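You operate a simulated robot arm through the tools that you are given. There is no shell and no other tool. Be economical: measure what you need, move in short steps, check, and stop when the job is done.

Carry out the task below with a simulated two-armed robot. There is one attempt and no reset: what you move stays moved.

JOB
Carry the grey crate with both arms and set it on the top of the rear belt.

It is judged by the outcome, as a careful person would: the job done as asked, and still so three seconds after it is handed in. It fails if anything else is knocked over, pushed out of place, dropped, spilled or broken.

ROBOT AND FRAMES
Two 7-joint arms with two-finger parallel grippers on one trunk, on a base that drives. Base frame: it is fixed to the floor where the robot stands at the start and does not move with it; the origin is under the middle of the robot, x ahead of it, y to its left, z up; the surface under the hand at the start is at about z = 760. Units: mm, degrees, N and s.
The left shoulder is at the start at [20, 138, 1225], the right one opposite. With the tool pointing down near the work surface each hand reaches from about 100 to 460 mm from the robot's upright axis, wherever it stands, measured 20 degrees to its own side. Places, roughly: top of the rear belt [1800, -500, 700]. Payload 1.57 kg a hand.
The tool frame of a hand sits at the grasp point between the pads (the TCP): z along the fingers, y along the line on which they close. The tips reach 30 mm beyond it. Largest opening 80 mm; finger width 17, thickness 12; the body of the gripper, 40 by 82 mm, starts 80 mm behind the TCP.
Orientation is told as [roll, pitch, yaw] about the base's x, y, z axes, in that order, counted from this pose: with the fingers straight down and closing along the base's y, the tool's x points along the base's -x, its y along +y and its z along -z.

CONTROLS
- The arms move only by the tool apply_moves. It takes "left_series", "right_series" or both (then of equal length, played together; a hand with none holds still); each is a list of rows, each a list of 7 numbers: the turn, a rotation vector about the tool's x, y, z in degrees, then the shift along the tool's x, y, z in mm, then the opening in per cent of the stroke, from 0 (shut) to 100 (fully open). In form: [[rx, ry, rz, tx, ty, tz, hand], ...]. A call has 1 to 20 rows; each row shifts and turns the commanded pose from where the row before left it, along the tool's axes as they then stand. A row lasts 0.2 s, in which the tool goes at most 50 mm and 8.6 degrees; a call with a longer step from one row to the next is refused whole, and so is a gripper value outside its range. Where a pose cannot be reached the arm comes as near as it can. A force on the tool above 40 N (or 10 N above the force at the start of the call, whichever is more), or a blocked arm, ends the call early, and 0.2 s more pass. The fingers move at their own pace (about 45 mm/s each) and stop on an object; they squeeze with about 43 N. The grip force told is the motor's: it shows also when the fingers shut on nothing. Time passes only in rows, and 0.2 s behind the last, so rows that do not move let the fingers close. The reply holds the time, the measured pose of the TCP, the force on the tool along the base axes, the opening and the grip force, in the units named above and with some noise, with the torque about the TCP (base axes, N m) and any sound that the robot's microphone picked up.
- Cameras (640 x 400 px; columns grow to the right, rows downward): "scene" is now at [188.2, 16.5, 1115.6]; the picture's right is [0.19, -0.98, 0.00], its down [-0.49, -0.09, -0.87] and it looks along [0.85, 0.16, -0.50] (base axes); focal length 214 px, centre (320, 200). "left" rides on the left gripper at [72, 7, -122] in its tool frame; the picture's right is [-0.09, 1.00, 0.00], its down [-0.84, -0.08, -0.54] and it looks along [-0.54, -0.05, 0.84] (tool axes); focal length 238 px, centre (320, 200). "right" rides on the right gripper at [72, -7, -122] in its tool frame; the picture's right is [0.09, 1.00, 0.00], its down [-0.84, 0.08, -0.54] and it looks along [-0.54, 0.05, 0.84] (tool axes); focal length 238 px, centre (320, 200).
- capture(camera): a new picture of that camera. The clock stands still meanwhile.
- slide_trunk(by): slides the trunk up (or, below 0, down) by that many mm; the arms and the scene camera ride with it, the base frame stays. It gives what a move gives, with no picture.
- base_move(legs): drives the robot by 1 to 6 legs, each [ahead, left, turn to the left] in mm, mm and degrees, along the robot's own axes; the way and the turn of a leg run together, so that a leg with both is an arc; at most 1500 mm and 180 degrees a leg. The arms and the cameras ride along, it lands a little off, and it stops where it bumps. It gives what a move gives.
- aim_head(pan, tilt): turns the head with the scene camera to pan (to the left, within 60 degrees either way) and tilt (down, from -29 to 69), counted from straight ahead of the robot. It gives what a move gives.
- probe_pixels(camera, pixels): for up to 12 pixels [column, row] of the newest picture of that camera ("zoom" is the newest enlarged one), the place [x, y, z] in the base frame of the surface seen there, good to about 3 mm. The clock stands still meanwhile.
- close_up(camera, box): a new picture of the part [left, top, right, bottom] of that camera's present view, enlarged. The clock stands still meanwhile.
- job_done(): hands the job in; it is judged then, once.

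Go step by step. Measure first, check grasps and placings, and put right what went wrong. The budget is 80 turns and 78 pictures, counting those below and the enlarged ones. Unless the task says otherwise, let go and move clear before handing in, and close with one line.

The tools are called after "Request:" as a command line: name --argument value ..., lists and objects as JSON in quotes. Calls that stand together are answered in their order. apply_moves: Moves the arms, as the interface text tells. Its arguments: {"type":"object","properties":{"left_series":{"type":"array","items":{"type":"array","items":{"type":"number"}}},"right_series":{"type":"array","items":{"type":"array","items":{"type":"number"}}}},"required":[]} The other tools are called the same way: slide_trunk (by) slides the trunk up or down; base_move (legs) drives the base; aim_head (pan, tilt) turns the head that bears the scene camera; capture (camera) takes a picture; probe_pixels (camera, pixels) gives the place of the surface under pixels of a picture; close_up (camera, box) takes an enlarged picture of a part of a camera's view; job_done () hands the job in.

At the start:

```text
time_s: 0.0
left_position: [313.5, 151.8, 1045.2]
left_tool_rot: [0.0, 0.0, 0.0]
left_force: [-0.3, -0.2, -0.8]
left_moment: [-0.04, 0.01, 0.0]
left_gripper_width: 79.9
left_grasp_force: 0.0
right_position: [380.4, -140.4, 1022.0]
right_tool_rot: [0.0, 0.0, 0.1]
right_force: [-1.4, 0.2, 0.9]
right_moment: [0.0, -0.03, -0.01]
right_gripper_width: 79.9
right_grasp_force: 0.1
trunk travel left (down, up): [-600.0, 640.0]
robot x, y, heading: [1.7, 0.2, -0.0]
head pan, tilt: [10.7, 30.0]
```

scene: 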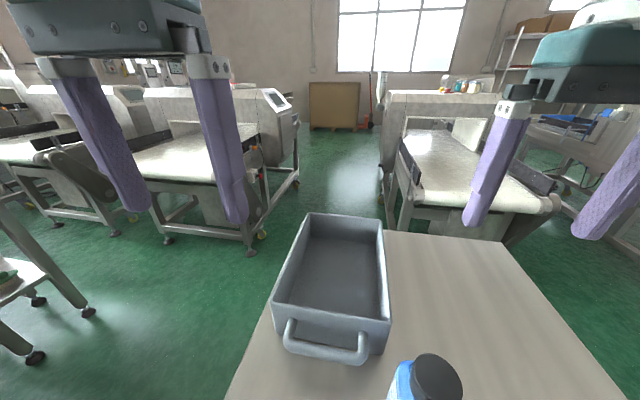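
right: 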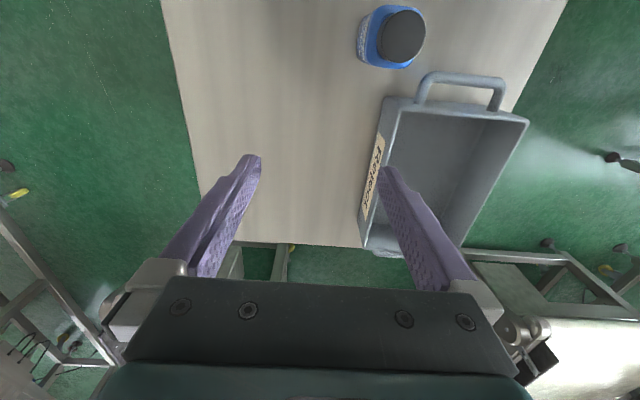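
left: 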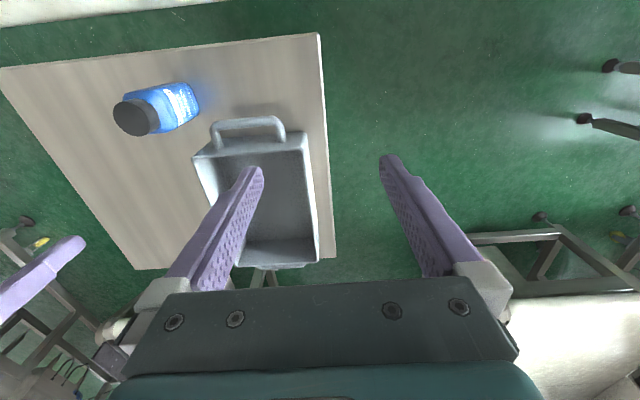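

The scene shows the grey crate on a small table with a bar handle at its near end (about (325,345)) and probably one at the far end. I'll measure the crate, the table and the surroundings.

Request:
probe_pixels --camera "scene" --pixels '[[308, 214], [382, 220], [274, 300], [390, 322], [290, 325], [365, 340], [325, 352], [330, 285], [345, 240], [420, 300], [505, 243], [440, 370]]'

Request:
probe_pixels --camera "right" --pixels '[[425, 90], [465, 78], [500, 95], [385, 250], [390, 105], [525, 120], [365, 245], [450, 160], [400, 35], [250, 200], [310, 235], [440, 200]]'

Request:
close_up --camera "scene" --box '[220, 190, 460, 400]'

Request:
close_up --camera "scene" --box '[360, 60, 640, 260]'

```text
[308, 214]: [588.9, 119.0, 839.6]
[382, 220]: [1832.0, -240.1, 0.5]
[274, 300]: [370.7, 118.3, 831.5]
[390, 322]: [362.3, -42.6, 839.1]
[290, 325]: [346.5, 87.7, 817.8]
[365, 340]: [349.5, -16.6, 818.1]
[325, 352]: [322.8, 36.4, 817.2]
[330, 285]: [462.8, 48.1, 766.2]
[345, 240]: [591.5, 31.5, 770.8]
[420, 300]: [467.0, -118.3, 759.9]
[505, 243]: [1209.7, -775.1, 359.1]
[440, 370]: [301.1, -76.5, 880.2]
```

```text
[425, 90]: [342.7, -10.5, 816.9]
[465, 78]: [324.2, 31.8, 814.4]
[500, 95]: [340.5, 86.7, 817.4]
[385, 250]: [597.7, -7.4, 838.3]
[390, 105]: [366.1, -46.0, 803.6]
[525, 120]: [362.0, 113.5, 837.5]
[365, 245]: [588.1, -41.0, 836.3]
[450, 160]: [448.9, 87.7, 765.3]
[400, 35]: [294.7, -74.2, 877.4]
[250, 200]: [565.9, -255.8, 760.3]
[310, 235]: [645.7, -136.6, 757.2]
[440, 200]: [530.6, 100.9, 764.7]
```

```text
1.90 times, centred on (340, 295) of scene
```

zoom: 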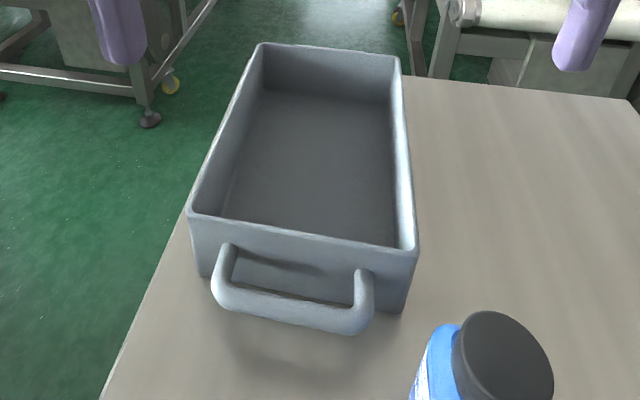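

```text
2.00 times, centred on (500, 160) of scene
```

zoom: 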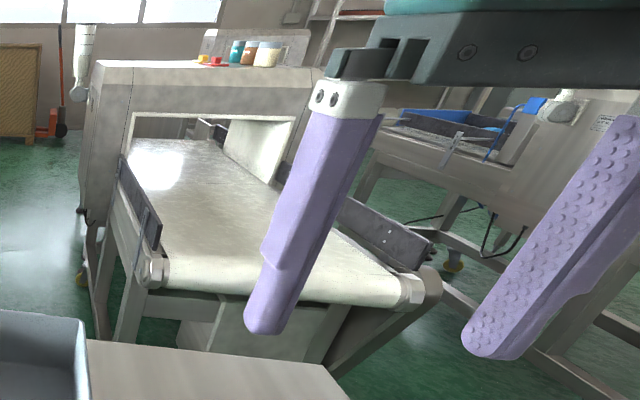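

The crate is about 233 x 162 mm (x 362–595, y -44–118), rim at z 838, walls thin enough to pinch. Now I'll measure the belts and look down at the table's front edge.

Request:
probe_pixels --camera "scene" --pixels '[[430, 140], [440, 165], [450, 190], [420, 204], [500, 210], [548, 205], [410, 165], [436, 200], [200, 150], [402, 140], [530, 178], [418, 130]]'

Request:
aim_head --pan 0 --tilt 65

Request:
capture --camera "scene"

```text
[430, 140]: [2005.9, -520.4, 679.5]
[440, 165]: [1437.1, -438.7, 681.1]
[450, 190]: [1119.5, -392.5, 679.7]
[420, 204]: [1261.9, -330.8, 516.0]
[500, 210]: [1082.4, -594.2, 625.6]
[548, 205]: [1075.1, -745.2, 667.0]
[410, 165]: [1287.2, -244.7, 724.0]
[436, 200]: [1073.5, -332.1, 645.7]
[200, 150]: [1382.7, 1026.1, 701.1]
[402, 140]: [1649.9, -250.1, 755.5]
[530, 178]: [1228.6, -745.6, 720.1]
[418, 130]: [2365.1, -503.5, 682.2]
```

```text
time_s: 1.0
left_position: [314.2, 151.0, 1046.1]
left_tool_rot: [-0.2, 0.0, 0.0]
left_force: [0.0, -0.4, 0.1]
left_moment: [0.0, 0.0, -0.01]
left_gripper_width: 79.8
left_grasp_force: 0.1
right_position: [378.5, -140.2, 1020.7]
right_tool_rot: [-0.1, 0.1, 0.1]
right_force: [0.6, -0.3, 0.2]
right_moment: [-0.03, -0.02, -0.01]
right_gripper_width: 79.7
right_grasp_force: 0.2
trunk travel left (down, up): [-600.0, 640.0]
robot x, y, heading: [-2.3, 2.1, 0.0]
head pan, tilt: [0.0, 65.0]
```

```text
72 pictures are left
```

scene: 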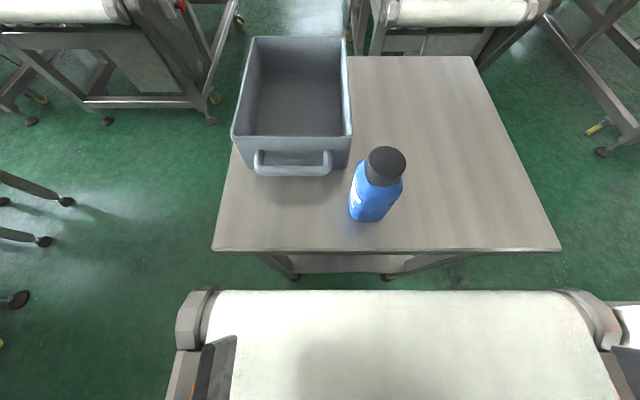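

Odd: there is another belt right in front of/below the robot (400,340). I'll probe it and the table edges.

Request:
probe_pixels --camera "scene" --pixels '[[400, 310], [400, 380], [190, 320], [210, 249], [560, 249], [470, 57], [370, 215], [400, 292], [600, 320], [235, 180], [222, 345], [300, 180]]'

Request:
aim_head --pan 50 --tilt 50

Request:
capture --camera "scene"

Request:
aim_head --pan -50 --tilt 50

Request:
capture --camera "scene"

```text
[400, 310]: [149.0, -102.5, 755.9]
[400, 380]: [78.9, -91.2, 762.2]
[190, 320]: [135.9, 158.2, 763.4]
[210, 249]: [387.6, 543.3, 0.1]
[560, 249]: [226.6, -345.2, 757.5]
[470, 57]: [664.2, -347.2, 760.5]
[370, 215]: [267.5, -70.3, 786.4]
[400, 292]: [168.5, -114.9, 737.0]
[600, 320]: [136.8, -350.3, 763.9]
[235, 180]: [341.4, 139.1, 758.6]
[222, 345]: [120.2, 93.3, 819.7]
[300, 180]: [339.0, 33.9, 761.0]
```

```text
time_s: 2.2
left_position: [313.8, 152.1, 1046.2]
left_tool_rot: [-0.1, 0.0, 0.0]
left_force: [0.2, 0.4, 0.8]
left_moment: [0.02, -0.01, 0.01]
left_gripper_width: 80.0
left_grasp_force: 0.0
right_position: [380.4, -140.1, 1020.9]
right_tool_rot: [0.0, 0.0, 0.0]
right_force: [0.6, 0.1, -0.3]
right_moment: [0.03, -0.03, 0.0]
right_gripper_width: 79.8
right_grasp_force: 0.0
trunk travel left (down, up): [-600.0, 640.0]
robot x, y, heading: [1.4, -1.3, -0.1]
head pan, tilt: [50.0, 50.0]
```

```text
71 pictures are left
```

scene: 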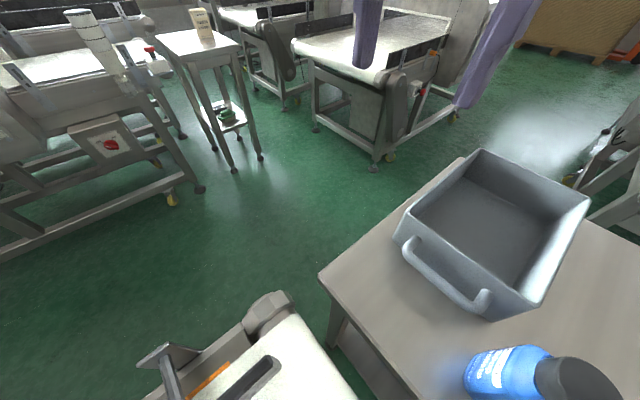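

```text
time_s: 4.0
left_position: [314.3, 151.7, 1046.0]
left_tool_rot: [-0.1, 0.1, 0.0]
left_force: [0.5, -0.3, -0.2]
left_moment: [0.01, -0.01, 0.01]
left_gripper_width: 80.0
left_grasp_force: 0.0
right_position: [381.3, -138.5, 1020.4]
right_tool_rot: [0.0, 0.0, 0.1]
right_force: [-0.4, 0.2, -0.1]
right_moment: [-0.02, -0.01, 0.01]
right_gripper_width: 79.9
right_grasp_force: 0.0
trunk travel left (down, up): [-600.0, 640.0]
robot x, y, heading: [-1.1, 1.9, -0.2]
head pan, tilt: [-50.0, 50.0]
```

```text
70 pictures are left
```

scene: 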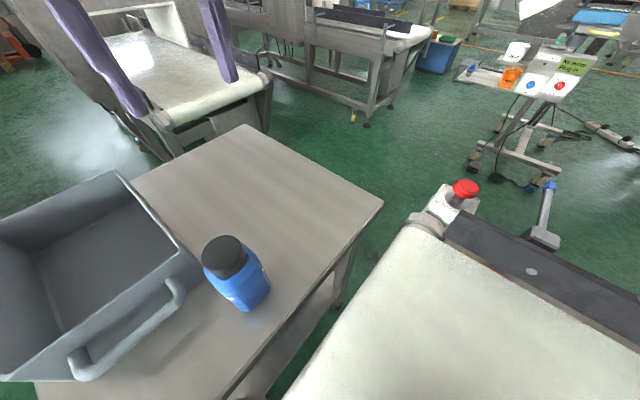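

The table spans x 226–664, y -347–140, and the target belt runs x 1075–2400, y about -250 to -745, top z 680, with a side rail of z 724–755. A good plan is to stand on the table's left side facing -y, grip both end handles, then strafe along the aisle to the belt. First I'll survey the left side for clearance.

Request:
aim_head --pan 35 --tilt 32

Request:
capture --camera "scene"

```text
time_s: 5.5
left_position: [314.5, 151.2, 1045.1]
left_tool_rot: [0.0, 0.1, 0.0]
left_force: [0.4, 0.2, -0.2]
left_moment: [-0.02, 0.02, 0.01]
left_gripper_width: 79.8
left_grasp_force: 0.1
right_position: [380.3, -139.8, 1020.8]
right_tool_rot: [0.0, 0.1, 0.0]
right_force: [-1.8, -0.2, 0.0]
right_moment: [-0.02, 0.02, -0.01]
right_gripper_width: 79.7
right_grasp_force: 0.0
trunk travel left (down, up): [-600.0, 640.0]
robot x, y, heading: [-1.6, 0.7, 0.1]
head pan, tilt: [35.0, 32.0]
```

```text
69 pictures are left
```

scene: 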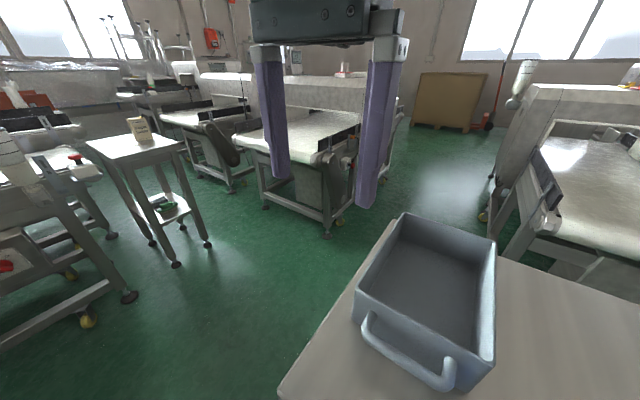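

Request:
probe_pixels --camera "scene" --pixels '[[327, 236], [340, 221], [270, 207], [310, 160], [350, 130], [207, 243], [175, 262], [185, 148], [130, 295], [410, 150], [490, 212], [88, 318]]'

```text
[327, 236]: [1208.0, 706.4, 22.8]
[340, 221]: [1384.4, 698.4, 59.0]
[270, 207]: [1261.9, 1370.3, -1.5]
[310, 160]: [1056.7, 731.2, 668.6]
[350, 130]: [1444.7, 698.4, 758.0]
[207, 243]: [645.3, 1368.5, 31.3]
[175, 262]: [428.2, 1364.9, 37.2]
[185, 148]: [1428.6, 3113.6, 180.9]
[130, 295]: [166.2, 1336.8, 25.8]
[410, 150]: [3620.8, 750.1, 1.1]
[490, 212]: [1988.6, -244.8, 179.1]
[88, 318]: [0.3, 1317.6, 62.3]
```

The aisle is clear (y -245 to 700) and the area left of the table is free. I'll drive out left, ahead, then turn to face -y beside the crate.

Request:
base_move --legs '[[0, 580, 0], [480, 0, 0], [0, 0, -90]]'

Request:
aim_head --pan 0 --tilt 50

Request:
capture --camera "scene"

```text
time_s: 15.2
left_position: [626.9, 272.1, 1044.7]
left_tool_rot: [-0.1, 0.0, -90.1]
left_force: [0.2, -0.2, 0.6]
left_moment: [0.01, 0.0, 0.0]
left_gripper_width: 80.1
left_grasp_force: 0.0
right_position: [335.5, 207.4, 1020.5]
right_tool_rot: [0.0, 0.0, -90.2]
right_force: [-0.7, 0.6, -0.2]
right_moment: [-0.03, 0.04, 0.0]
right_gripper_width: 79.8
right_grasp_force: 0.0
trunk travel left (down, up): [-600.0, 640.0]
robot x, y, heading: [478.0, 583.7, -90.3]
head pan, tilt: [35.0, 32.0]
```

```text
time_s: 16.2
left_position: [627.0, 272.4, 1046.0]
left_tool_rot: [-0.1, -0.1, -90.2]
left_force: [0.8, -0.1, 0.6]
left_moment: [-0.02, -0.01, 0.01]
left_gripper_width: 80.0
left_grasp_force: 0.1
right_position: [335.7, 207.0, 1020.7]
right_tool_rot: [0.0, 0.0, -90.3]
right_force: [-0.6, 0.4, -0.1]
right_moment: [0.0, -0.02, -0.01]
right_gripper_width: 80.1
right_grasp_force: 0.1
trunk travel left (down, up): [-600.0, 640.0]
robot x, y, heading: [478.7, 585.6, -90.4]
head pan, tilt: [0.0, 50.0]
```

```text
68 pictures are left
```

scene: 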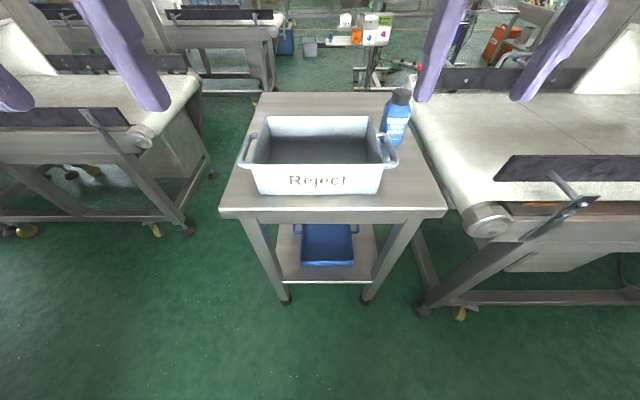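

Both handles (245,150) and (390,150) are clearly visible. I'll drive 165 mm forward and then get accurate handle positions.

Request:
base_move --legs '[[160, 0, 0]]'

Request:
aim_head --pan 0 --tilt 62

Request:
close_up --camera "scene" --box '[200, 60, 440, 210]'

```text
time_s: 17.6
left_position: [627.5, 111.4, 1046.2]
left_tool_rot: [-0.1, -0.1, -90.1]
left_force: [-0.1, -0.5, -0.5]
left_moment: [-0.04, 0.01, 0.01]
left_gripper_width: 79.7
left_grasp_force: 0.1
right_position: [336.2, 46.8, 1020.5]
right_tool_rot: [0.0, 0.1, -90.2]
right_force: [0.4, -0.5, -0.8]
right_moment: [0.03, 0.03, 0.03]
right_gripper_width: 79.9
right_grasp_force: 0.1
trunk travel left (down, up): [-600.0, 640.0]
robot x, y, heading: [478.0, 427.8, -90.1]
head pan, tilt: [0.0, 50.0]
```

```text
time_s: 18.3
left_position: [627.5, 111.5, 1044.9]
left_tool_rot: [0.0, 0.1, -90.3]
left_force: [-0.7, -0.3, 0.2]
left_moment: [0.02, -0.03, 0.0]
left_gripper_width: 80.0
left_grasp_force: 0.0
right_position: [336.7, 45.9, 1020.3]
right_tool_rot: [0.0, 0.0, -90.3]
right_force: [0.0, -0.5, -0.4]
right_moment: [0.01, 0.02, 0.01]
right_gripper_width: 80.1
right_grasp_force: 0.1
trunk travel left (down, up): [-600.0, 640.0]
robot x, y, heading: [478.7, 422.2, -90.0]
head pan, tilt: [0.0, 62.0]
```

```text
2.67 times, centred on (320, 135) of scene
```

zoom: 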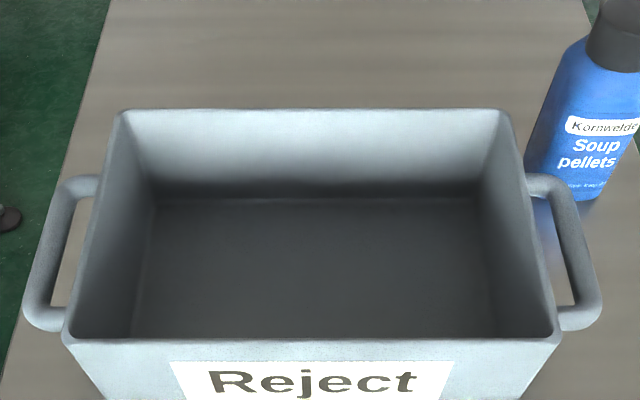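

Request:
probe_pixels --camera "zoom" --pixels '[[50, 245], [43, 270], [60, 220], [578, 235], [585, 260], [572, 215], [105, 220], [530, 225], [118, 115], [505, 112], [70, 335], [553, 335]]'

Request:
capture --camera "right"

Request:
capture --camera "left"

```text
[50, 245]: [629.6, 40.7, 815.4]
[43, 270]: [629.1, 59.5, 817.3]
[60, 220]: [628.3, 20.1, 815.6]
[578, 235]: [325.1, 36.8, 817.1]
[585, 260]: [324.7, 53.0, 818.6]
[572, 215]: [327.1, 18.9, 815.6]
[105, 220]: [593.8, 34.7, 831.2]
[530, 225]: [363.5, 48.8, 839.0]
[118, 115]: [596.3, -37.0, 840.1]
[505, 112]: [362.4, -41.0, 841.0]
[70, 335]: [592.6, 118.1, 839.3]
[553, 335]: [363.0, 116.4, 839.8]
```

```text
66 pictures are left
```

right: 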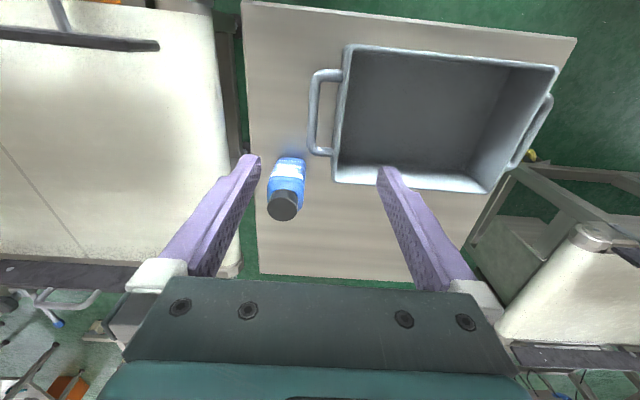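

```text
65 pictures are left
```

left: 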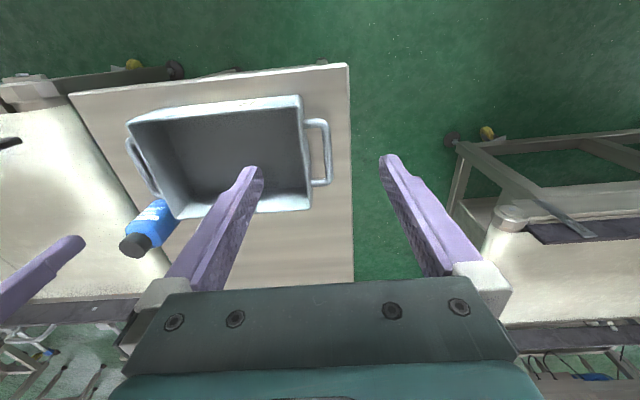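

Handles: left bar centre (630, 37, ~811), right bar (325, 37, ~811), with about 25 mm of gap to the wall. I'll bring both hands above the bars at z≈930 with the opening near 30 mm and check with the wrist cameras.

Request:
apply_moves --left_series '[[0, 0, 0, -18.5, 0.7, 29, 38], [0, 0, 0, -18.5, 0.7, 29, 38], [0, 0, 0, -18.5, 0.7, 29, 38], [0, 0, 0, -18.5, 0.7, 29, 38], [0, 0, 0, 0, 0, 0, 38]]' --right_series '[[0, 0, 0, -2.4, -2.9, 22.5, 38], [0, 0, 0, -2.4, -2.9, 22.5, 38], [0, 0, 0, -2.4, -2.9, 22.5, 38], [0, 0, 0, -2.4, -2.9, 22.5, 38], [0, 0, 0, 0, 0, 0, 38]]'

Request:
capture --camera "right"

Request:
capture --camera "left"

```text
time_s: 19.5
left_position: [628.7, 37.6, 929.2]
left_tool_rot: [-0.1, 0.0, -90.2]
left_force: [-0.7, 0.2, 0.3]
left_moment: [-0.01, -0.01, 0.0]
left_gripper_width: 30.4
left_grasp_force: 0.0
right_position: [323.9, 36.2, 929.8]
right_tool_rot: [0.0, 0.0, -90.2]
right_force: [-0.2, -0.5, 0.8]
right_moment: [0.01, 0.0, 0.01]
right_gripper_width: 30.1
right_grasp_force: 0.0
trunk travel left (down, up): [-600.0, 640.0]
robot x, y, heading: [475.8, 424.8, -90.2]
head pan, tilt: [0.0, 62.0]
```

```text
64 pictures are left
```

right: 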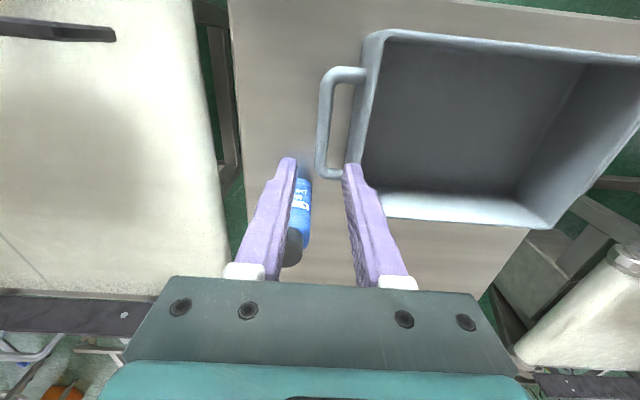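

```text
63 pictures are left
```

left: 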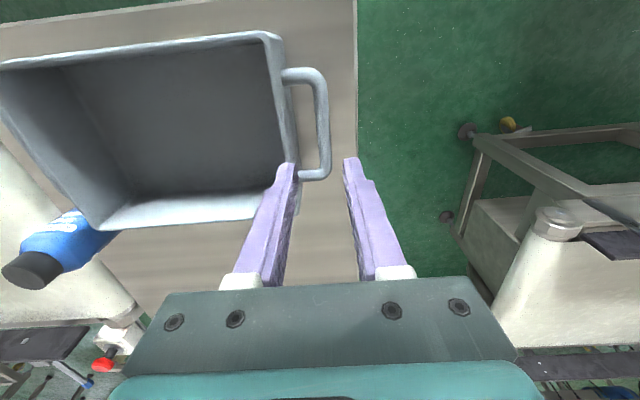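

The bars look a few mm off in +x for both hands; I'll enlarge to measure precisely.

Request:
close_up --camera "right" --box '[260, 60, 420, 200]'

Request:
probe_pixels --camera "right" --pixels '[[319, 132], [324, 132], [329, 132], [356, 132], [363, 132], [352, 165]]'

Request:
close_up --camera "left" --box '[230, 60, 390, 200]'

Request:
probe_pixels --camera "left" --pixels '[[318, 132], [323, 132], [328, 132], [288, 132], [282, 132]]'

```text
2.86 times, centred on (340, 130) of right
```

zoom: 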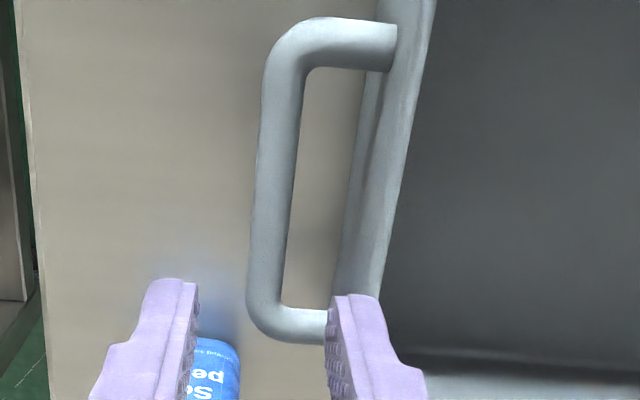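

```text
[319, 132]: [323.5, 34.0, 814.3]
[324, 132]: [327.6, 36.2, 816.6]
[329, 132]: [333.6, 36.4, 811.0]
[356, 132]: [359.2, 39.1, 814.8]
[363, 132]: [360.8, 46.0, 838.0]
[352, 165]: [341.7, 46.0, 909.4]
```

```text
2.86 times, centred on (310, 130) of left
```

zoom: 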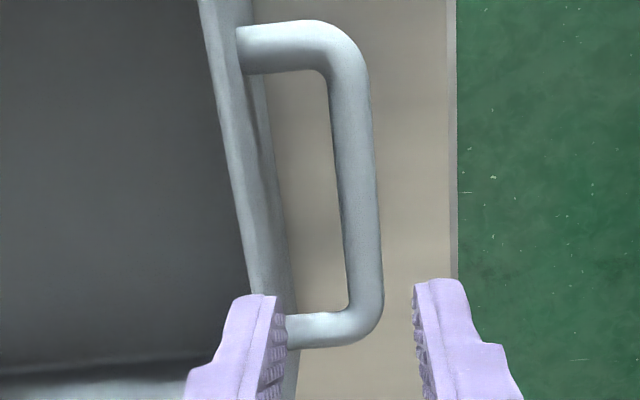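

```text
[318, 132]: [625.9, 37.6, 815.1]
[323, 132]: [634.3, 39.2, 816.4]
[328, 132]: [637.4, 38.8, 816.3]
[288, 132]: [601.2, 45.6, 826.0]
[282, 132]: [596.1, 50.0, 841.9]
```

Bar centres are x≈327 (right) and x≈632.5 (left), 14 mm thick. I'll correct by +3 and +3.5 mm and descend most of the way.

Request:
apply_moves --left_series '[[0, 0, 0, 0, 3.5, 10, 38], [0, 0, 0, 0, 0, 20, 38], [0, 0, 0, 0, 0, 20, 38], [0, 0, 0, 0, 0, 15, 38], [0, 0, 0, 0, 0, 0, 38]]' --right_series '[[0, 0, 0, 0, 3, 10, 38], [0, 0, 0, 0, 0, 20, 38], [0, 0, 0, 0, 0, 20, 38], [0, 0, 0, 0, 0, 15, 38], [0, 0, 0, 0, 0, 0, 38]]'

Request:
close_up --camera "right" --box '[240, 60, 420, 220]'

Request:
close_up --camera "left" --box '[220, 60, 400, 220]'

```text
time_s: 20.7
left_position: [632.8, 36.9, 864.0]
left_tool_rot: [-0.1, 0.0, -90.1]
left_force: [-0.4, 0.6, 1.1]
left_moment: [0.01, -0.02, 0.01]
left_gripper_width: 30.3
left_grasp_force: 0.2
right_position: [325.5, 36.4, 865.4]
right_tool_rot: [0.0, 0.0, -90.2]
right_force: [-0.7, 0.8, 0.5]
right_moment: [-0.02, 0.01, -0.01]
right_gripper_width: 30.7
right_grasp_force: 0.1
trunk travel left (down, up): [-600.0, 640.0]
robot x, y, heading: [479.2, 423.7, -90.1]
head pan, tilt: [0.0, 62.0]
```

```text
2.50 times, centred on (330, 140) of right
```

zoom: 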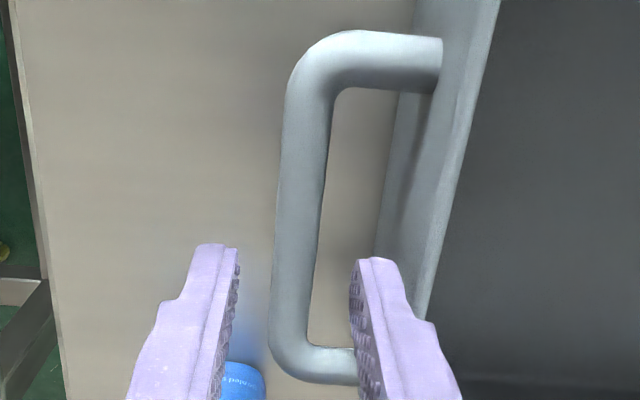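

```text
2.50 times, centred on (310, 140) of left
```

zoom: 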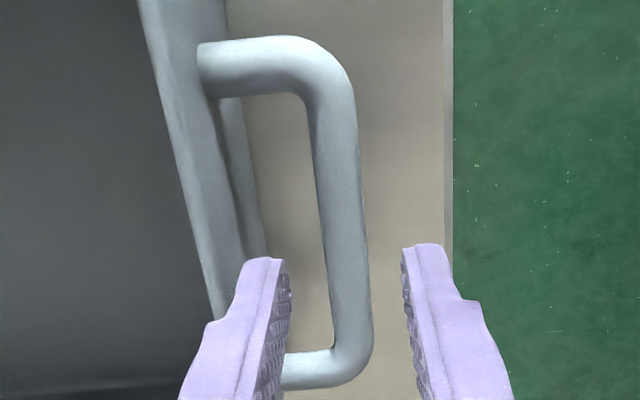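

Both bars are now centred between the fingers (offset under 1 mm). I'll descend the remaining ~53 mm and close.

Request:
apply_moves --left_series '[[0, 0, 0, 0, 0, 13, 38], [0, 0, 0, 0, 0, 13, 38], [0, 0, 0, 0, 0, 13, 38], [0, 0, 0, 0, 0, 13, 38], [0, 0, 0, 0, 0, 0, 38]]' --right_series '[[0, 0, 0, 0, 0, 13.5, 38], [0, 0, 0, 0, 0, 13.5, 38], [0, 0, 0, 0, 0, 13.5, 38], [0, 0, 0, 0, 0, 13, 38], [0, 0, 0, 0, 0, 0, 38]]'

```text
time_s: 21.9
left_position: [633.0, 36.9, 812.7]
left_tool_rot: [-0.1, 0.2, -90.1]
left_force: [0.0, 0.0, 0.4]
left_moment: [0.02, 0.01, 0.01]
left_gripper_width: 30.4
left_grasp_force: 0.0
right_position: [328.3, 36.4, 812.2]
right_tool_rot: [0.1, 0.0, -90.2]
right_force: [0.2, -0.1, -0.5]
right_moment: [0.01, 0.01, -0.02]
right_gripper_width: 30.1
right_grasp_force: 0.1
trunk travel left (down, up): [-600.0, 640.0]
robot x, y, heading: [474.7, 427.9, -90.1]
head pan, tilt: [0.0, 62.0]
```

No contact on the way down; closing both grippers.

Request:
apply_moves --left_series '[[0, 0, 0, 0, 0, 0, 20], [0, 0, 0, 0, 0, 0, 10], [0, 0, 0, 0, 0, 0, 0], [0, 0, 0, 0, 0, 0, 0], [0, 0, 0, 0, 0, 0, 0]]' --right_series '[[0, 0, 0, 0, 0, 0, 20], [0, 0, 0, 0, 0, 0, 10], [0, 0, 0, 0, 0, 0, 0], [0, 0, 0, 0, 0, 0, 0], [0, 0, 0, 0, 0, 0, 0]]'

Request:
capture --camera "scene"

```text
time_s: 23.1
left_position: [631.9, 37.2, 813.0]
left_tool_rot: [-0.2, 0.2, -90.2]
left_force: [-4.3, -0.5, 0.2]
left_moment: [-0.02, 0.0, 0.3]
left_gripper_width: 13.3
left_grasp_force: 30.6
right_position: [327.7, 37.4, 813.1]
right_tool_rot: [0.1, 0.0, -90.2]
right_force: [3.4, -0.3, -0.2]
right_moment: [-0.03, 0.03, -0.26]
right_gripper_width: 13.6
right_grasp_force: 30.3
trunk travel left (down, up): [-600.0, 640.0]
robot x, y, heading: [477.3, 424.9, -90.4]
head pan, tilt: [0.0, 62.0]
```

```text
58 pictures are left
```

scene: 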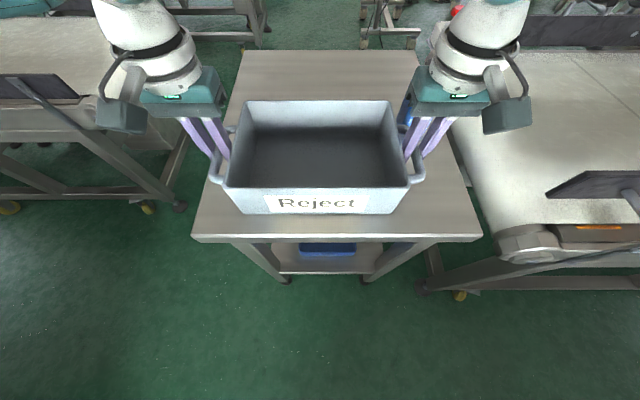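

Both grips hold 13.5 mm bars at 30 N. I'll lift with the trunk so the hands stay locked together.

Request:
slide_trunk --by 40

Request:
capture --camera "scene"

```text
time_s: 23.9
left_position: [632.1, 37.7, 852.1]
left_tool_rot: [-0.1, 0.1, -90.2]
left_force: [-5.9, -1.0, -0.4]
left_moment: [-0.04, 0.0, 0.3]
left_gripper_width: 13.4
left_grasp_force: 30.0
right_position: [326.5, 37.6, 853.0]
right_tool_rot: [0.0, 0.1, -90.2]
right_force: [4.5, 0.9, -1.6]
right_moment: [0.01, -0.01, -0.25]
right_gripper_width: 13.0
right_grasp_force: 30.1
trunk travel left (down, up): [-640.0, 600.0]
robot x, y, heading: [475.5, 425.4, -90.1]
head pan, tilt: [0.0, 62.0]
```

```text
57 pictures are left
```

scene: 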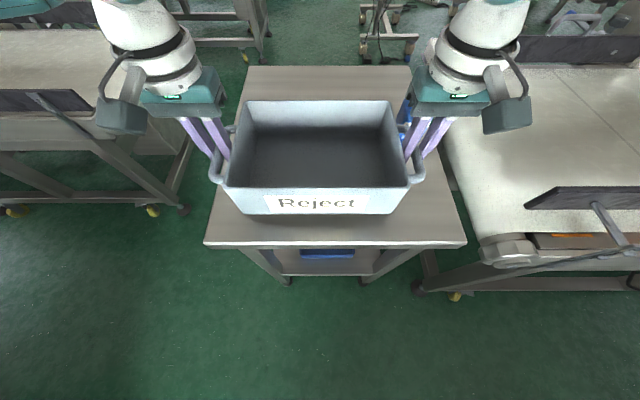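

The crate hangs level with both grips firm. I'll raise 80 mm more, then look toward the belt before driving.

Request:
slide_trunk --by 80

Request:
aim_head --pan 58 --tilt 35

Request:
capture --camera "scene"

```text
time_s: 25.1
left_position: [629.7, 37.7, 933.0]
left_tool_rot: [-0.1, 0.1, -90.2]
left_force: [-8.2, -0.1, -1.4]
left_moment: [0.01, 0.02, 0.31]
left_gripper_width: 13.4
left_grasp_force: 29.7
right_position: [328.1, 36.9, 932.4]
right_tool_rot: [0.0, 0.0, -90.2]
right_force: [7.8, 0.4, -1.7]
right_moment: [0.0, -0.02, -0.24]
right_gripper_width: 13.2
right_grasp_force: 30.0
trunk travel left (down, up): [-720.0, 520.0]
robot x, y, heading: [478.2, 423.2, -90.5]
head pan, tilt: [0.0, 62.0]
```

```text
time_s: 26.4
left_position: [632.0, 38.2, 933.2]
left_tool_rot: [-0.1, 0.1, -90.2]
left_force: [-9.6, -0.4, -0.8]
left_moment: [0.05, 0.04, 0.3]
left_gripper_width: 13.8
left_grasp_force: 30.0
right_position: [327.4, 37.4, 932.6]
right_tool_rot: [0.0, 0.1, -90.2]
right_force: [9.7, -0.5, -0.8]
right_moment: [0.0, -0.05, -0.19]
right_gripper_width: 13.3
right_grasp_force: 30.4
trunk travel left (down, up): [-720.0, 520.0]
robot x, y, heading: [474.9, 430.3, -90.1]
head pan, tilt: [58.0, 35.0]
```

```text
56 pictures are left
```

scene: 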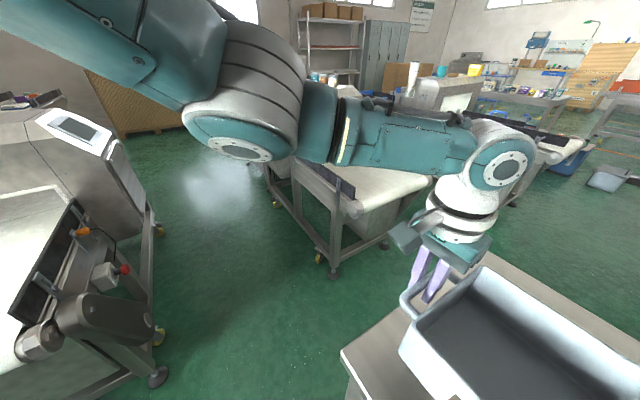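

The aisle is open; I'll probe the protrusions of the left machine and the target belt's near post and housing.

Request:
probe_pixels --camera "scene" --pixels '[[150, 310], [157, 378], [125, 270], [100, 140], [335, 272], [345, 190], [315, 165], [380, 175], [395, 90], [160, 230], [280, 205], [340, 240]]'

```text
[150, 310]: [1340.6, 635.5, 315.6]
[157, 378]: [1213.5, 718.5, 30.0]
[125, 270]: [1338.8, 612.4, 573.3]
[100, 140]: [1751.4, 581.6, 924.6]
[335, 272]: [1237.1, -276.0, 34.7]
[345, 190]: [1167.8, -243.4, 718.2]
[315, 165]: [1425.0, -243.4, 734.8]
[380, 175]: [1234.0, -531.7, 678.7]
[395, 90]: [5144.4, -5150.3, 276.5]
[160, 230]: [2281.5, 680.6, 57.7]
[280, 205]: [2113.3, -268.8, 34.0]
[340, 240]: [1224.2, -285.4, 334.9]
```

The left machine protrudes to y≈580 and the belt's near side is at y≈-243, so the aisle is wide enough. I'll drive the first part with the crate at bottom z≈880.

Request:
base_move --legs '[[0, 320, 0], [235, 450, 0]]'

Request:
aim_head --pan 20 --tilt 50

Request:
capture --camera "scene"

```text
time_s: 31.1
left_position: [1406.1, -195.9, 932.8]
left_tool_rot: [-0.2, 0.1, -89.8]
left_force: [-12.9, -1.3, -1.7]
left_moment: [-0.03, 0.02, 0.29]
left_gripper_width: 13.6
left_grasp_force: 29.9
right_position: [1101.4, -196.9, 932.2]
right_tool_rot: [0.0, 0.0, -89.8]
right_force: [13.4, 0.6, -1.9]
right_moment: [0.03, -0.02, -0.2]
right_gripper_width: 13.4
right_grasp_force: 30.7
trunk travel left (down, up): [-720.0, 520.0]
robot x, y, heading: [1250.4, 193.0, -90.0]
head pan, tilt: [58.0, 35.0]
```

```text
time_s: 32.1
left_position: [1406.2, -195.7, 932.2]
left_tool_rot: [-0.2, 0.0, -89.9]
left_force: [-1.3, 0.6, -1.2]
left_moment: [0.02, 0.02, 0.35]
left_gripper_width: 13.4
left_grasp_force: 29.2
right_position: [1101.1, -196.5, 932.7]
right_tool_rot: [0.1, 0.1, -89.9]
right_force: [0.8, -0.3, -0.8]
right_moment: [-0.05, -0.04, -0.23]
right_gripper_width: 13.3
right_grasp_force: 30.5
trunk travel left (down, up): [-720.0, 520.0]
robot x, y, heading: [1250.2, 195.6, -89.8]
head pan, tilt: [20.0, 50.0]
```

```text
55 pictures are left
```

scene: 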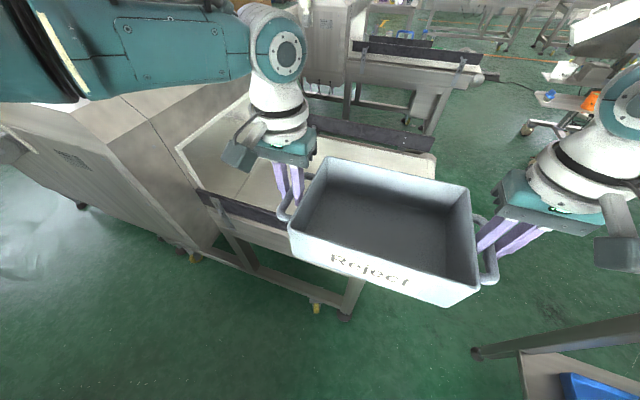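

Internal forces have relaxed and the crate is level. I'll probe the rail and the housing to choose the placing spot.

Request:
probe_pixels --camera "scene" --pixels '[[196, 193], [280, 218], [185, 165], [225, 150], [250, 175], [200, 120], [220, 95], [340, 130], [430, 145], [265, 195], [345, 275], [130, 150]]'

```text
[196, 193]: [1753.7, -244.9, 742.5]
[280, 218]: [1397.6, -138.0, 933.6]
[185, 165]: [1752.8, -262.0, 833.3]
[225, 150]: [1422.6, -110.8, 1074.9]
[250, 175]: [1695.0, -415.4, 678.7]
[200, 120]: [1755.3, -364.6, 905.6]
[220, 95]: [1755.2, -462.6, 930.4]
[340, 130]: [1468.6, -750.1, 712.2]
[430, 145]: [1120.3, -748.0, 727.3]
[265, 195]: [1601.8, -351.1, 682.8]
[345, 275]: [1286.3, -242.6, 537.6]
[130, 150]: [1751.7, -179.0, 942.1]
```

The belt is free from x 1075 to the housing at x 1752, with side rails at y≈-245 and -748. I'll place the crate at about (1400, -390): strafe 150 mm, then 155 mm ahead.

Request:
base_move --legs '[[0, 150, 0], [155, 0, 0]]'

Request:
aim_head --pan 0 --tilt 62

Request:
capture --camera "scene"

```text
time_s: 34.5
left_position: [1556.2, -350.0, 932.2]
left_tool_rot: [-0.3, 0.1, -90.0]
left_force: [-1.9, 0.1, -0.7]
left_moment: [-0.04, 0.03, 0.29]
left_gripper_width: 13.4
left_grasp_force: 30.2
right_position: [1251.2, -352.5, 932.4]
right_tool_rot: [0.0, 0.2, -89.9]
right_force: [1.2, 0.2, -1.7]
right_moment: [-0.01, -0.02, -0.2]
right_gripper_width: 13.4
right_grasp_force: 29.8
trunk travel left (down, up): [-720.0, 520.0]
robot x, y, heading: [1400.4, 37.0, -89.8]
head pan, tilt: [20.0, 50.0]
```

```text
time_s: 35.4
left_position: [1556.4, -349.4, 931.4]
left_tool_rot: [-0.2, 0.1, -89.9]
left_force: [-0.7, 0.6, -0.7]
left_moment: [0.03, -0.01, 0.25]
left_gripper_width: 13.4
left_grasp_force: 29.9
right_position: [1251.3, -351.9, 932.4]
right_tool_rot: [0.0, 0.1, -89.9]
right_force: [1.2, 0.2, -1.7]
right_moment: [-0.03, 0.01, -0.22]
right_gripper_width: 13.2
right_grasp_force: 30.4
trunk travel left (down, up): [-720.0, 520.0]
robot x, y, heading: [1393.6, 32.3, -90.0]
head pan, tilt: [0.0, 62.0]
```

```text
54 pictures are left
```

scene: 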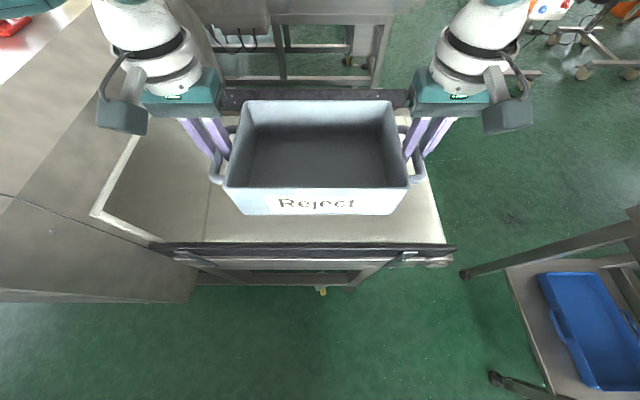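

No bump. I'll push the crate 40 mm further over the belt with both arms together in small steps.

Request:
apply_moves --left_series '[[0, 0, 0, -8, 0, 0, 0], [0, 0, 0, -8, 0, 0, 0], [0, 0, 0, -8, 0, 0, 0], [0, 0, 0, -8, 0, 0, 0], [0, 0, 0, -8, 0, 0, 0]]' --right_series '[[0, 0, 0, -8, 0, 0, 0], [0, 0, 0, -8, 0, 0, 0], [0, 0, 0, -8, 0, 0, 0], [0, 0, 0, -8, 0, 0, 0], [0, 0, 0, -8, 0, 0, 0]]'

Request:
slide_trunk --by -140

Request:
capture --camera "scene"

```text
time_s: 36.5
left_position: [1556.4, -390.4, 932.5]
left_tool_rot: [-0.2, 0.0, -89.9]
left_force: [-0.4, 0.0, -1.3]
left_moment: [-0.01, 0.02, 0.36]
left_gripper_width: 13.2
left_grasp_force: 30.0
right_position: [1251.9, -391.3, 933.2]
right_tool_rot: [0.0, 0.1, -90.0]
right_force: [0.5, 0.0, -1.5]
right_moment: [-0.02, 0.02, -0.3]
right_gripper_width: 13.7
right_grasp_force: 29.6
trunk travel left (down, up): [-720.0, 520.0]
robot x, y, heading: [1399.6, 37.5, -89.8]
head pan, tilt: [0.0, 62.0]
```

```text
time_s: 38.2
left_position: [1556.6, -390.2, 791.8]
left_tool_rot: [-0.1, 0.1, -89.9]
left_force: [1.2, -0.5, -0.6]
left_moment: [-0.05, -0.01, 0.31]
left_gripper_width: 13.3
left_grasp_force: 30.0
right_position: [1252.5, -391.6, 793.3]
right_tool_rot: [0.0, 0.1, -89.9]
right_force: [-2.7, -0.6, -0.6]
right_moment: [0.04, 0.03, -0.2]
right_gripper_width: 13.5
right_grasp_force: 29.9
trunk travel left (down, up): [-580.0, 660.0]
robot x, y, heading: [1400.4, 36.8, -89.8]
head pan, tilt: [0.0, 62.0]
```

```text
53 pictures are left
```

scene: 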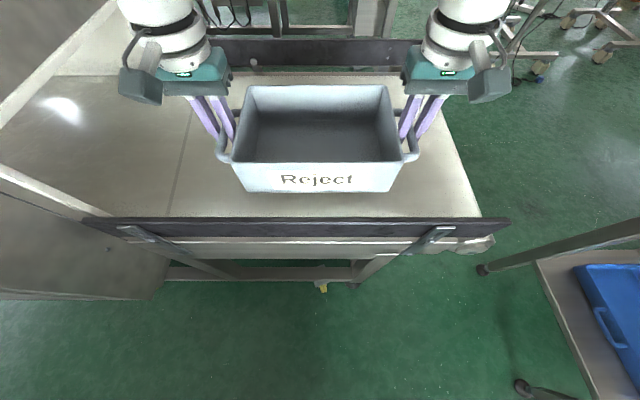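

The crate is clear of the near rail (dark strip at row 225). I'll lower 52 mm more by trunk, then the last mm gently by the arms.

Request:
slide_trunk --by -52

Request:
apply_moves --left_series '[[0, 0, 0, 0, 0, 2, 0], [0, 0, 0, 0, 0, 2, 0], [0, 0, 0, 0, 0, 2, 0]]' --right_series '[[0, 0, 0, 0, 0, 2, 0], [0, 0, 0, 0, 0, 2, 0], [0, 0, 0, 0, 0, 2, 0]]'

Request:
capture --camera "scene"

```text
time_s: 39.1
left_position: [1556.8, -390.6, 741.4]
left_tool_rot: [-0.2, 0.1, -89.8]
left_force: [2.0, -0.9, -0.9]
left_moment: [0.01, -0.04, 0.3]
left_gripper_width: 13.6
left_grasp_force: 30.2
right_position: [1251.5, -391.9, 742.2]
right_tool_rot: [0.0, 0.1, -89.9]
right_force: [-3.1, 1.0, -1.6]
right_moment: [-0.07, 0.02, -0.21]
right_gripper_width: 13.1
right_grasp_force: 30.0
trunk travel left (down, up): [-528.0, 712.0]
robot x, y, heading: [1398.9, 34.3, -89.8]
head pan, tilt: [0.0, 62.0]
```

```text
time_s: 40.0
left_position: [1556.1, -390.0, 733.2]
left_tool_rot: [-0.1, 0.1, -90.0]
left_force: [0.8, 0.4, -2.4]
left_moment: [0.09, -0.05, 0.28]
left_gripper_width: 13.4
left_grasp_force: 29.7
right_position: [1252.2, -391.1, 734.9]
right_tool_rot: [-0.1, 0.2, -89.9]
right_force: [-0.3, -0.4, -1.2]
right_moment: [-0.08, -0.07, -0.27]
right_gripper_width: 13.3
right_grasp_force: 30.2
trunk travel left (down, up): [-528.0, 712.0]
robot x, y, heading: [1401.4, 37.4, -90.0]
head pan, tilt: [0.0, 62.0]
```

```text
52 pictures are left
```

scene: 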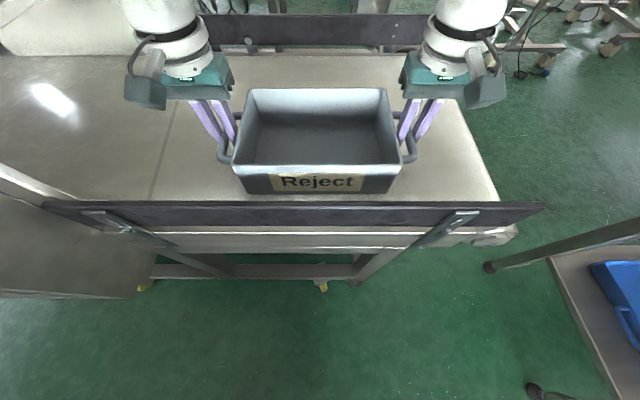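

No upward contact force yet, so I'll lower in 1 mm steps.

Request:
apply_moves --left_series '[[0, 0, 0, 0, 0, 1, 0], [0, 0, 0, 0, 0, 1, 0], [0, 0, 0, 0, 0, 0, 0]]' --right_series '[[0, 0, 0, 0, 0, 1, 0], [0, 0, 0, 0, 0, 1, 0], [0, 0, 0, 0, 0, 0, 0]]'

```text
time_s: 40.8
left_position: [1556.4, -391.0, 730.9]
left_tool_rot: [-0.1, 0.2, -89.9]
left_force: [2.1, 2.2, 4.0]
left_moment: [-0.24, 0.02, 0.3]
left_gripper_width: 13.4
left_grasp_force: 30.2
right_position: [1251.7, -392.5, 733.3]
right_tool_rot: [0.0, 0.2, -90.0]
right_force: [-1.7, 0.9, -0.6]
right_moment: [-0.11, 0.02, -0.19]
right_gripper_width: 13.2
right_grasp_force: 29.9
trunk travel left (down, up): [-528.0, 712.0]
robot x, y, heading: [1399.1, 39.6, -90.0]
head pan, tilt: [0.0, 62.0]
```

The left side has touched (+4 N) and the right not quite; I'll lower the right 1.5 mm more and the left 0.3.

Request:
apply_moves --left_series '[[0, 0, 0, 0, 0, 0.3, 0], [0, 0, 0, 0, 0, 0, 0], [0, 0, 0, 0, 0, 0, 0]]' --right_series '[[0, 0, 0, 0, 0, 0.8, 0], [0, 0, 0, 0, 0, 0.7, 0], [0, 0, 0, 0, 0, 0, 0]]'

```text
time_s: 41.5
left_position: [1555.9, -390.6, 732.6]
left_tool_rot: [-0.1, 0.1, -89.9]
left_force: [3.2, 2.8, 7.9]
left_moment: [-0.07, 0.0, 0.27]
left_gripper_width: 13.4
left_grasp_force: 30.1
right_position: [1252.3, -391.3, 732.8]
right_tool_rot: [0.0, 0.1, -89.8]
right_force: [-2.0, 8.0, 20.6]
right_moment: [0.24, 0.02, -0.2]
right_gripper_width: 13.3
right_grasp_force: 30.4
trunk travel left (down, up): [-528.0, 712.0]
robot x, y, heading: [1398.2, 35.0, -89.8]
head pan, tilt: [0.0, 62.0]
```

Both sides are seated. I'll ease the right up 0.7 mm and open both to the same 30 mm gap, which clears the wall.

Request:
apply_moves --left_series '[[0, 0, 0, 0, 0, -0.2, 0], [0, 0, 0, 0, 0, 0, 15], [0, 0, 0, 0, 0, 0, 25], [0, 0, 0, 0, 0, 0, 37], [0, 0, 0, 0, 0, 0, 37]]' --right_series '[[0, 0, 0, 0, 0, -0.7, 0], [0, 0, 0, 0, 0, 0, 15], [0, 0, 0, 0, 0, 0, 25], [0, 0, 0, 0, 0, 0, 37], [0, 0, 0, 0, 0, 0, 37]]'

Request:
close_up --camera "right" --box '[220, 80, 420, 260]'

Request:
close_up --camera "left" --box '[220, 80, 420, 260]'

```text
time_s: 42.8
left_position: [1555.0, -390.1, 731.8]
left_tool_rot: [-0.1, 0.1, -89.9]
left_force: [0.3, -0.6, -0.5]
left_moment: [-0.02, -0.02, 0.04]
left_gripper_width: 29.7
left_grasp_force: 0.0
right_position: [1253.2, -392.6, 731.5]
right_tool_rot: [0.0, 0.0, -90.0]
right_force: [0.5, -0.2, 0.0]
right_moment: [0.01, 0.0, 0.02]
right_gripper_width: 29.8
right_grasp_force: 0.0
trunk travel left (down, up): [-528.0, 712.0]
robot x, y, heading: [1398.9, 35.4, -89.8]
head pan, tilt: [0.0, 62.0]
```

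```text
2.22 times, centred on (320, 170) of right
```

zoom: 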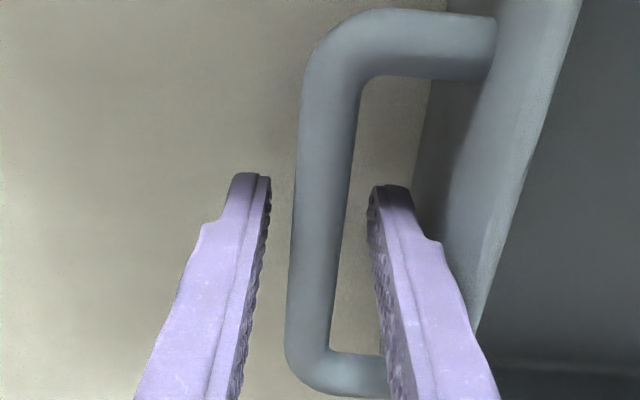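

```text
2.22 times, centred on (320, 170) of left
```

zoom: 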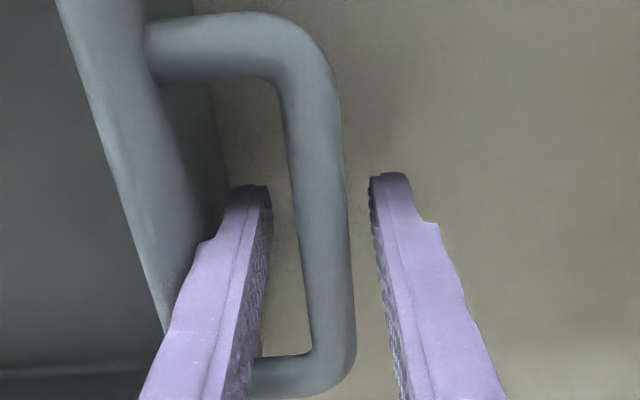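

Fingers are clear of the bars and the forces are zero. I'll raise both hands straight up.

Request:
apply_moves --left_series '[[0, 0, 0, 0, 0, -10, 37], [0, 0, 0, 0, 0, -15, 37], [0, 0, 0, 0, 0, -20, 37], [0, 0, 0, 0, 0, -20, 37], [0, 0, 0, 0, 0, -20, 37], [0, 0, 0, 0, 0, -25, 37], [0, 0, 0, 0, 0, -25, 37], [0, 0, 0, 0, 0, -25, 37]]' --right_series '[[0, 0, 0, 0, 0, -10, 37], [0, 0, 0, 0, 0, -15, 37], [0, 0, 0, 0, 0, -20, 37], [0, 0, 0, 0, 0, -20, 37], [0, 0, 0, 0, 0, -20, 37], [0, 0, 0, 0, 0, -25, 37], [0, 0, 0, 0, 0, -25, 37], [0, 0, 0, 0, 0, -25, 37]]'

Request:
slide_trunk --by 100

Request:
base_move --legs '[[-130, 0, 0]]'

Request:
aim_head --pan 0 --tilt 50

Request:
capture --camera "scene"

```text
time_s: 44.5
left_position: [1556.5, -390.8, 892.8]
left_tool_rot: [-0.1, 0.1, -89.9]
left_force: [0.1, 0.1, 0.0]
left_moment: [0.0, -0.01, 0.0]
left_gripper_width: 29.4
left_grasp_force: 0.1
right_position: [1252.7, -392.6, 893.1]
right_tool_rot: [0.0, 0.1, -89.8]
right_force: [0.4, -0.6, 0.9]
right_moment: [0.0, -0.02, 0.01]
right_gripper_width: 29.7
right_grasp_force: 0.0
trunk travel left (down, up): [-528.0, 712.0]
robot x, y, heading: [1401.2, 36.8, -90.0]
head pan, tilt: [0.0, 62.0]
```

```text
time_s: 45.9
left_position: [1557.5, -390.5, 992.2]
left_tool_rot: [-0.2, 0.1, -89.9]
left_force: [-0.1, 0.0, -0.7]
left_moment: [0.0, 0.01, 0.01]
left_gripper_width: 29.7
left_grasp_force: 0.1
right_position: [1252.1, -391.9, 990.9]
right_tool_rot: [0.0, 0.1, -89.9]
right_force: [-0.1, 0.4, -0.2]
right_moment: [0.01, 0.04, -0.02]
right_gripper_width: 29.6
right_grasp_force: 0.0
trunk travel left (down, up): [-628.0, 612.0]
robot x, y, heading: [1400.3, 37.2, -89.9]
head pan, tilt: [0.0, 62.0]
```

```text
time_s: 47.2
left_position: [1556.8, -261.8, 991.6]
left_tool_rot: [-0.2, 0.0, -90.0]
left_force: [-0.3, -0.7, -0.2]
left_moment: [0.01, -0.01, 0.03]
left_gripper_width: 29.9
left_grasp_force: 0.0
right_position: [1251.8, -262.3, 991.9]
right_tool_rot: [0.0, -0.1, -89.9]
right_force: [0.2, -1.1, -0.6]
right_moment: [-0.01, 0.01, 0.03]
right_gripper_width: 29.6
right_grasp_force: 0.1
trunk travel left (down, up): [-628.0, 612.0]
robot x, y, heading: [1399.2, 165.6, -90.0]
head pan, tilt: [0.0, 62.0]
```

```text
time_s: 47.9
left_position: [1556.5, -262.1, 992.4]
left_tool_rot: [-0.2, 0.1, -90.1]
left_force: [-0.2, 0.4, -0.4]
left_moment: [0.02, 0.01, 0.03]
left_gripper_width: 29.7
left_grasp_force: 0.0
right_position: [1252.2, -263.1, 992.0]
right_tool_rot: [0.0, -0.1, -89.9]
right_force: [0.4, -0.8, 0.7]
right_moment: [0.04, 0.02, -0.01]
right_gripper_width: 29.5
right_grasp_force: 0.0
trunk travel left (down, up): [-628.0, 612.0]
robot x, y, heading: [1398.2, 167.2, -89.8]
head pan, tilt: [0.0, 50.0]
```

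```text
49 pictures are left
```

scene: 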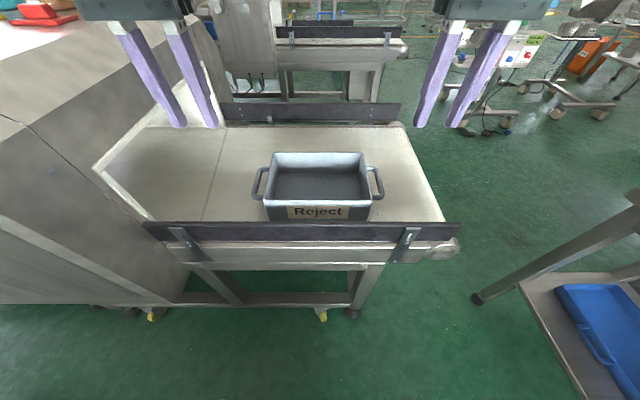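

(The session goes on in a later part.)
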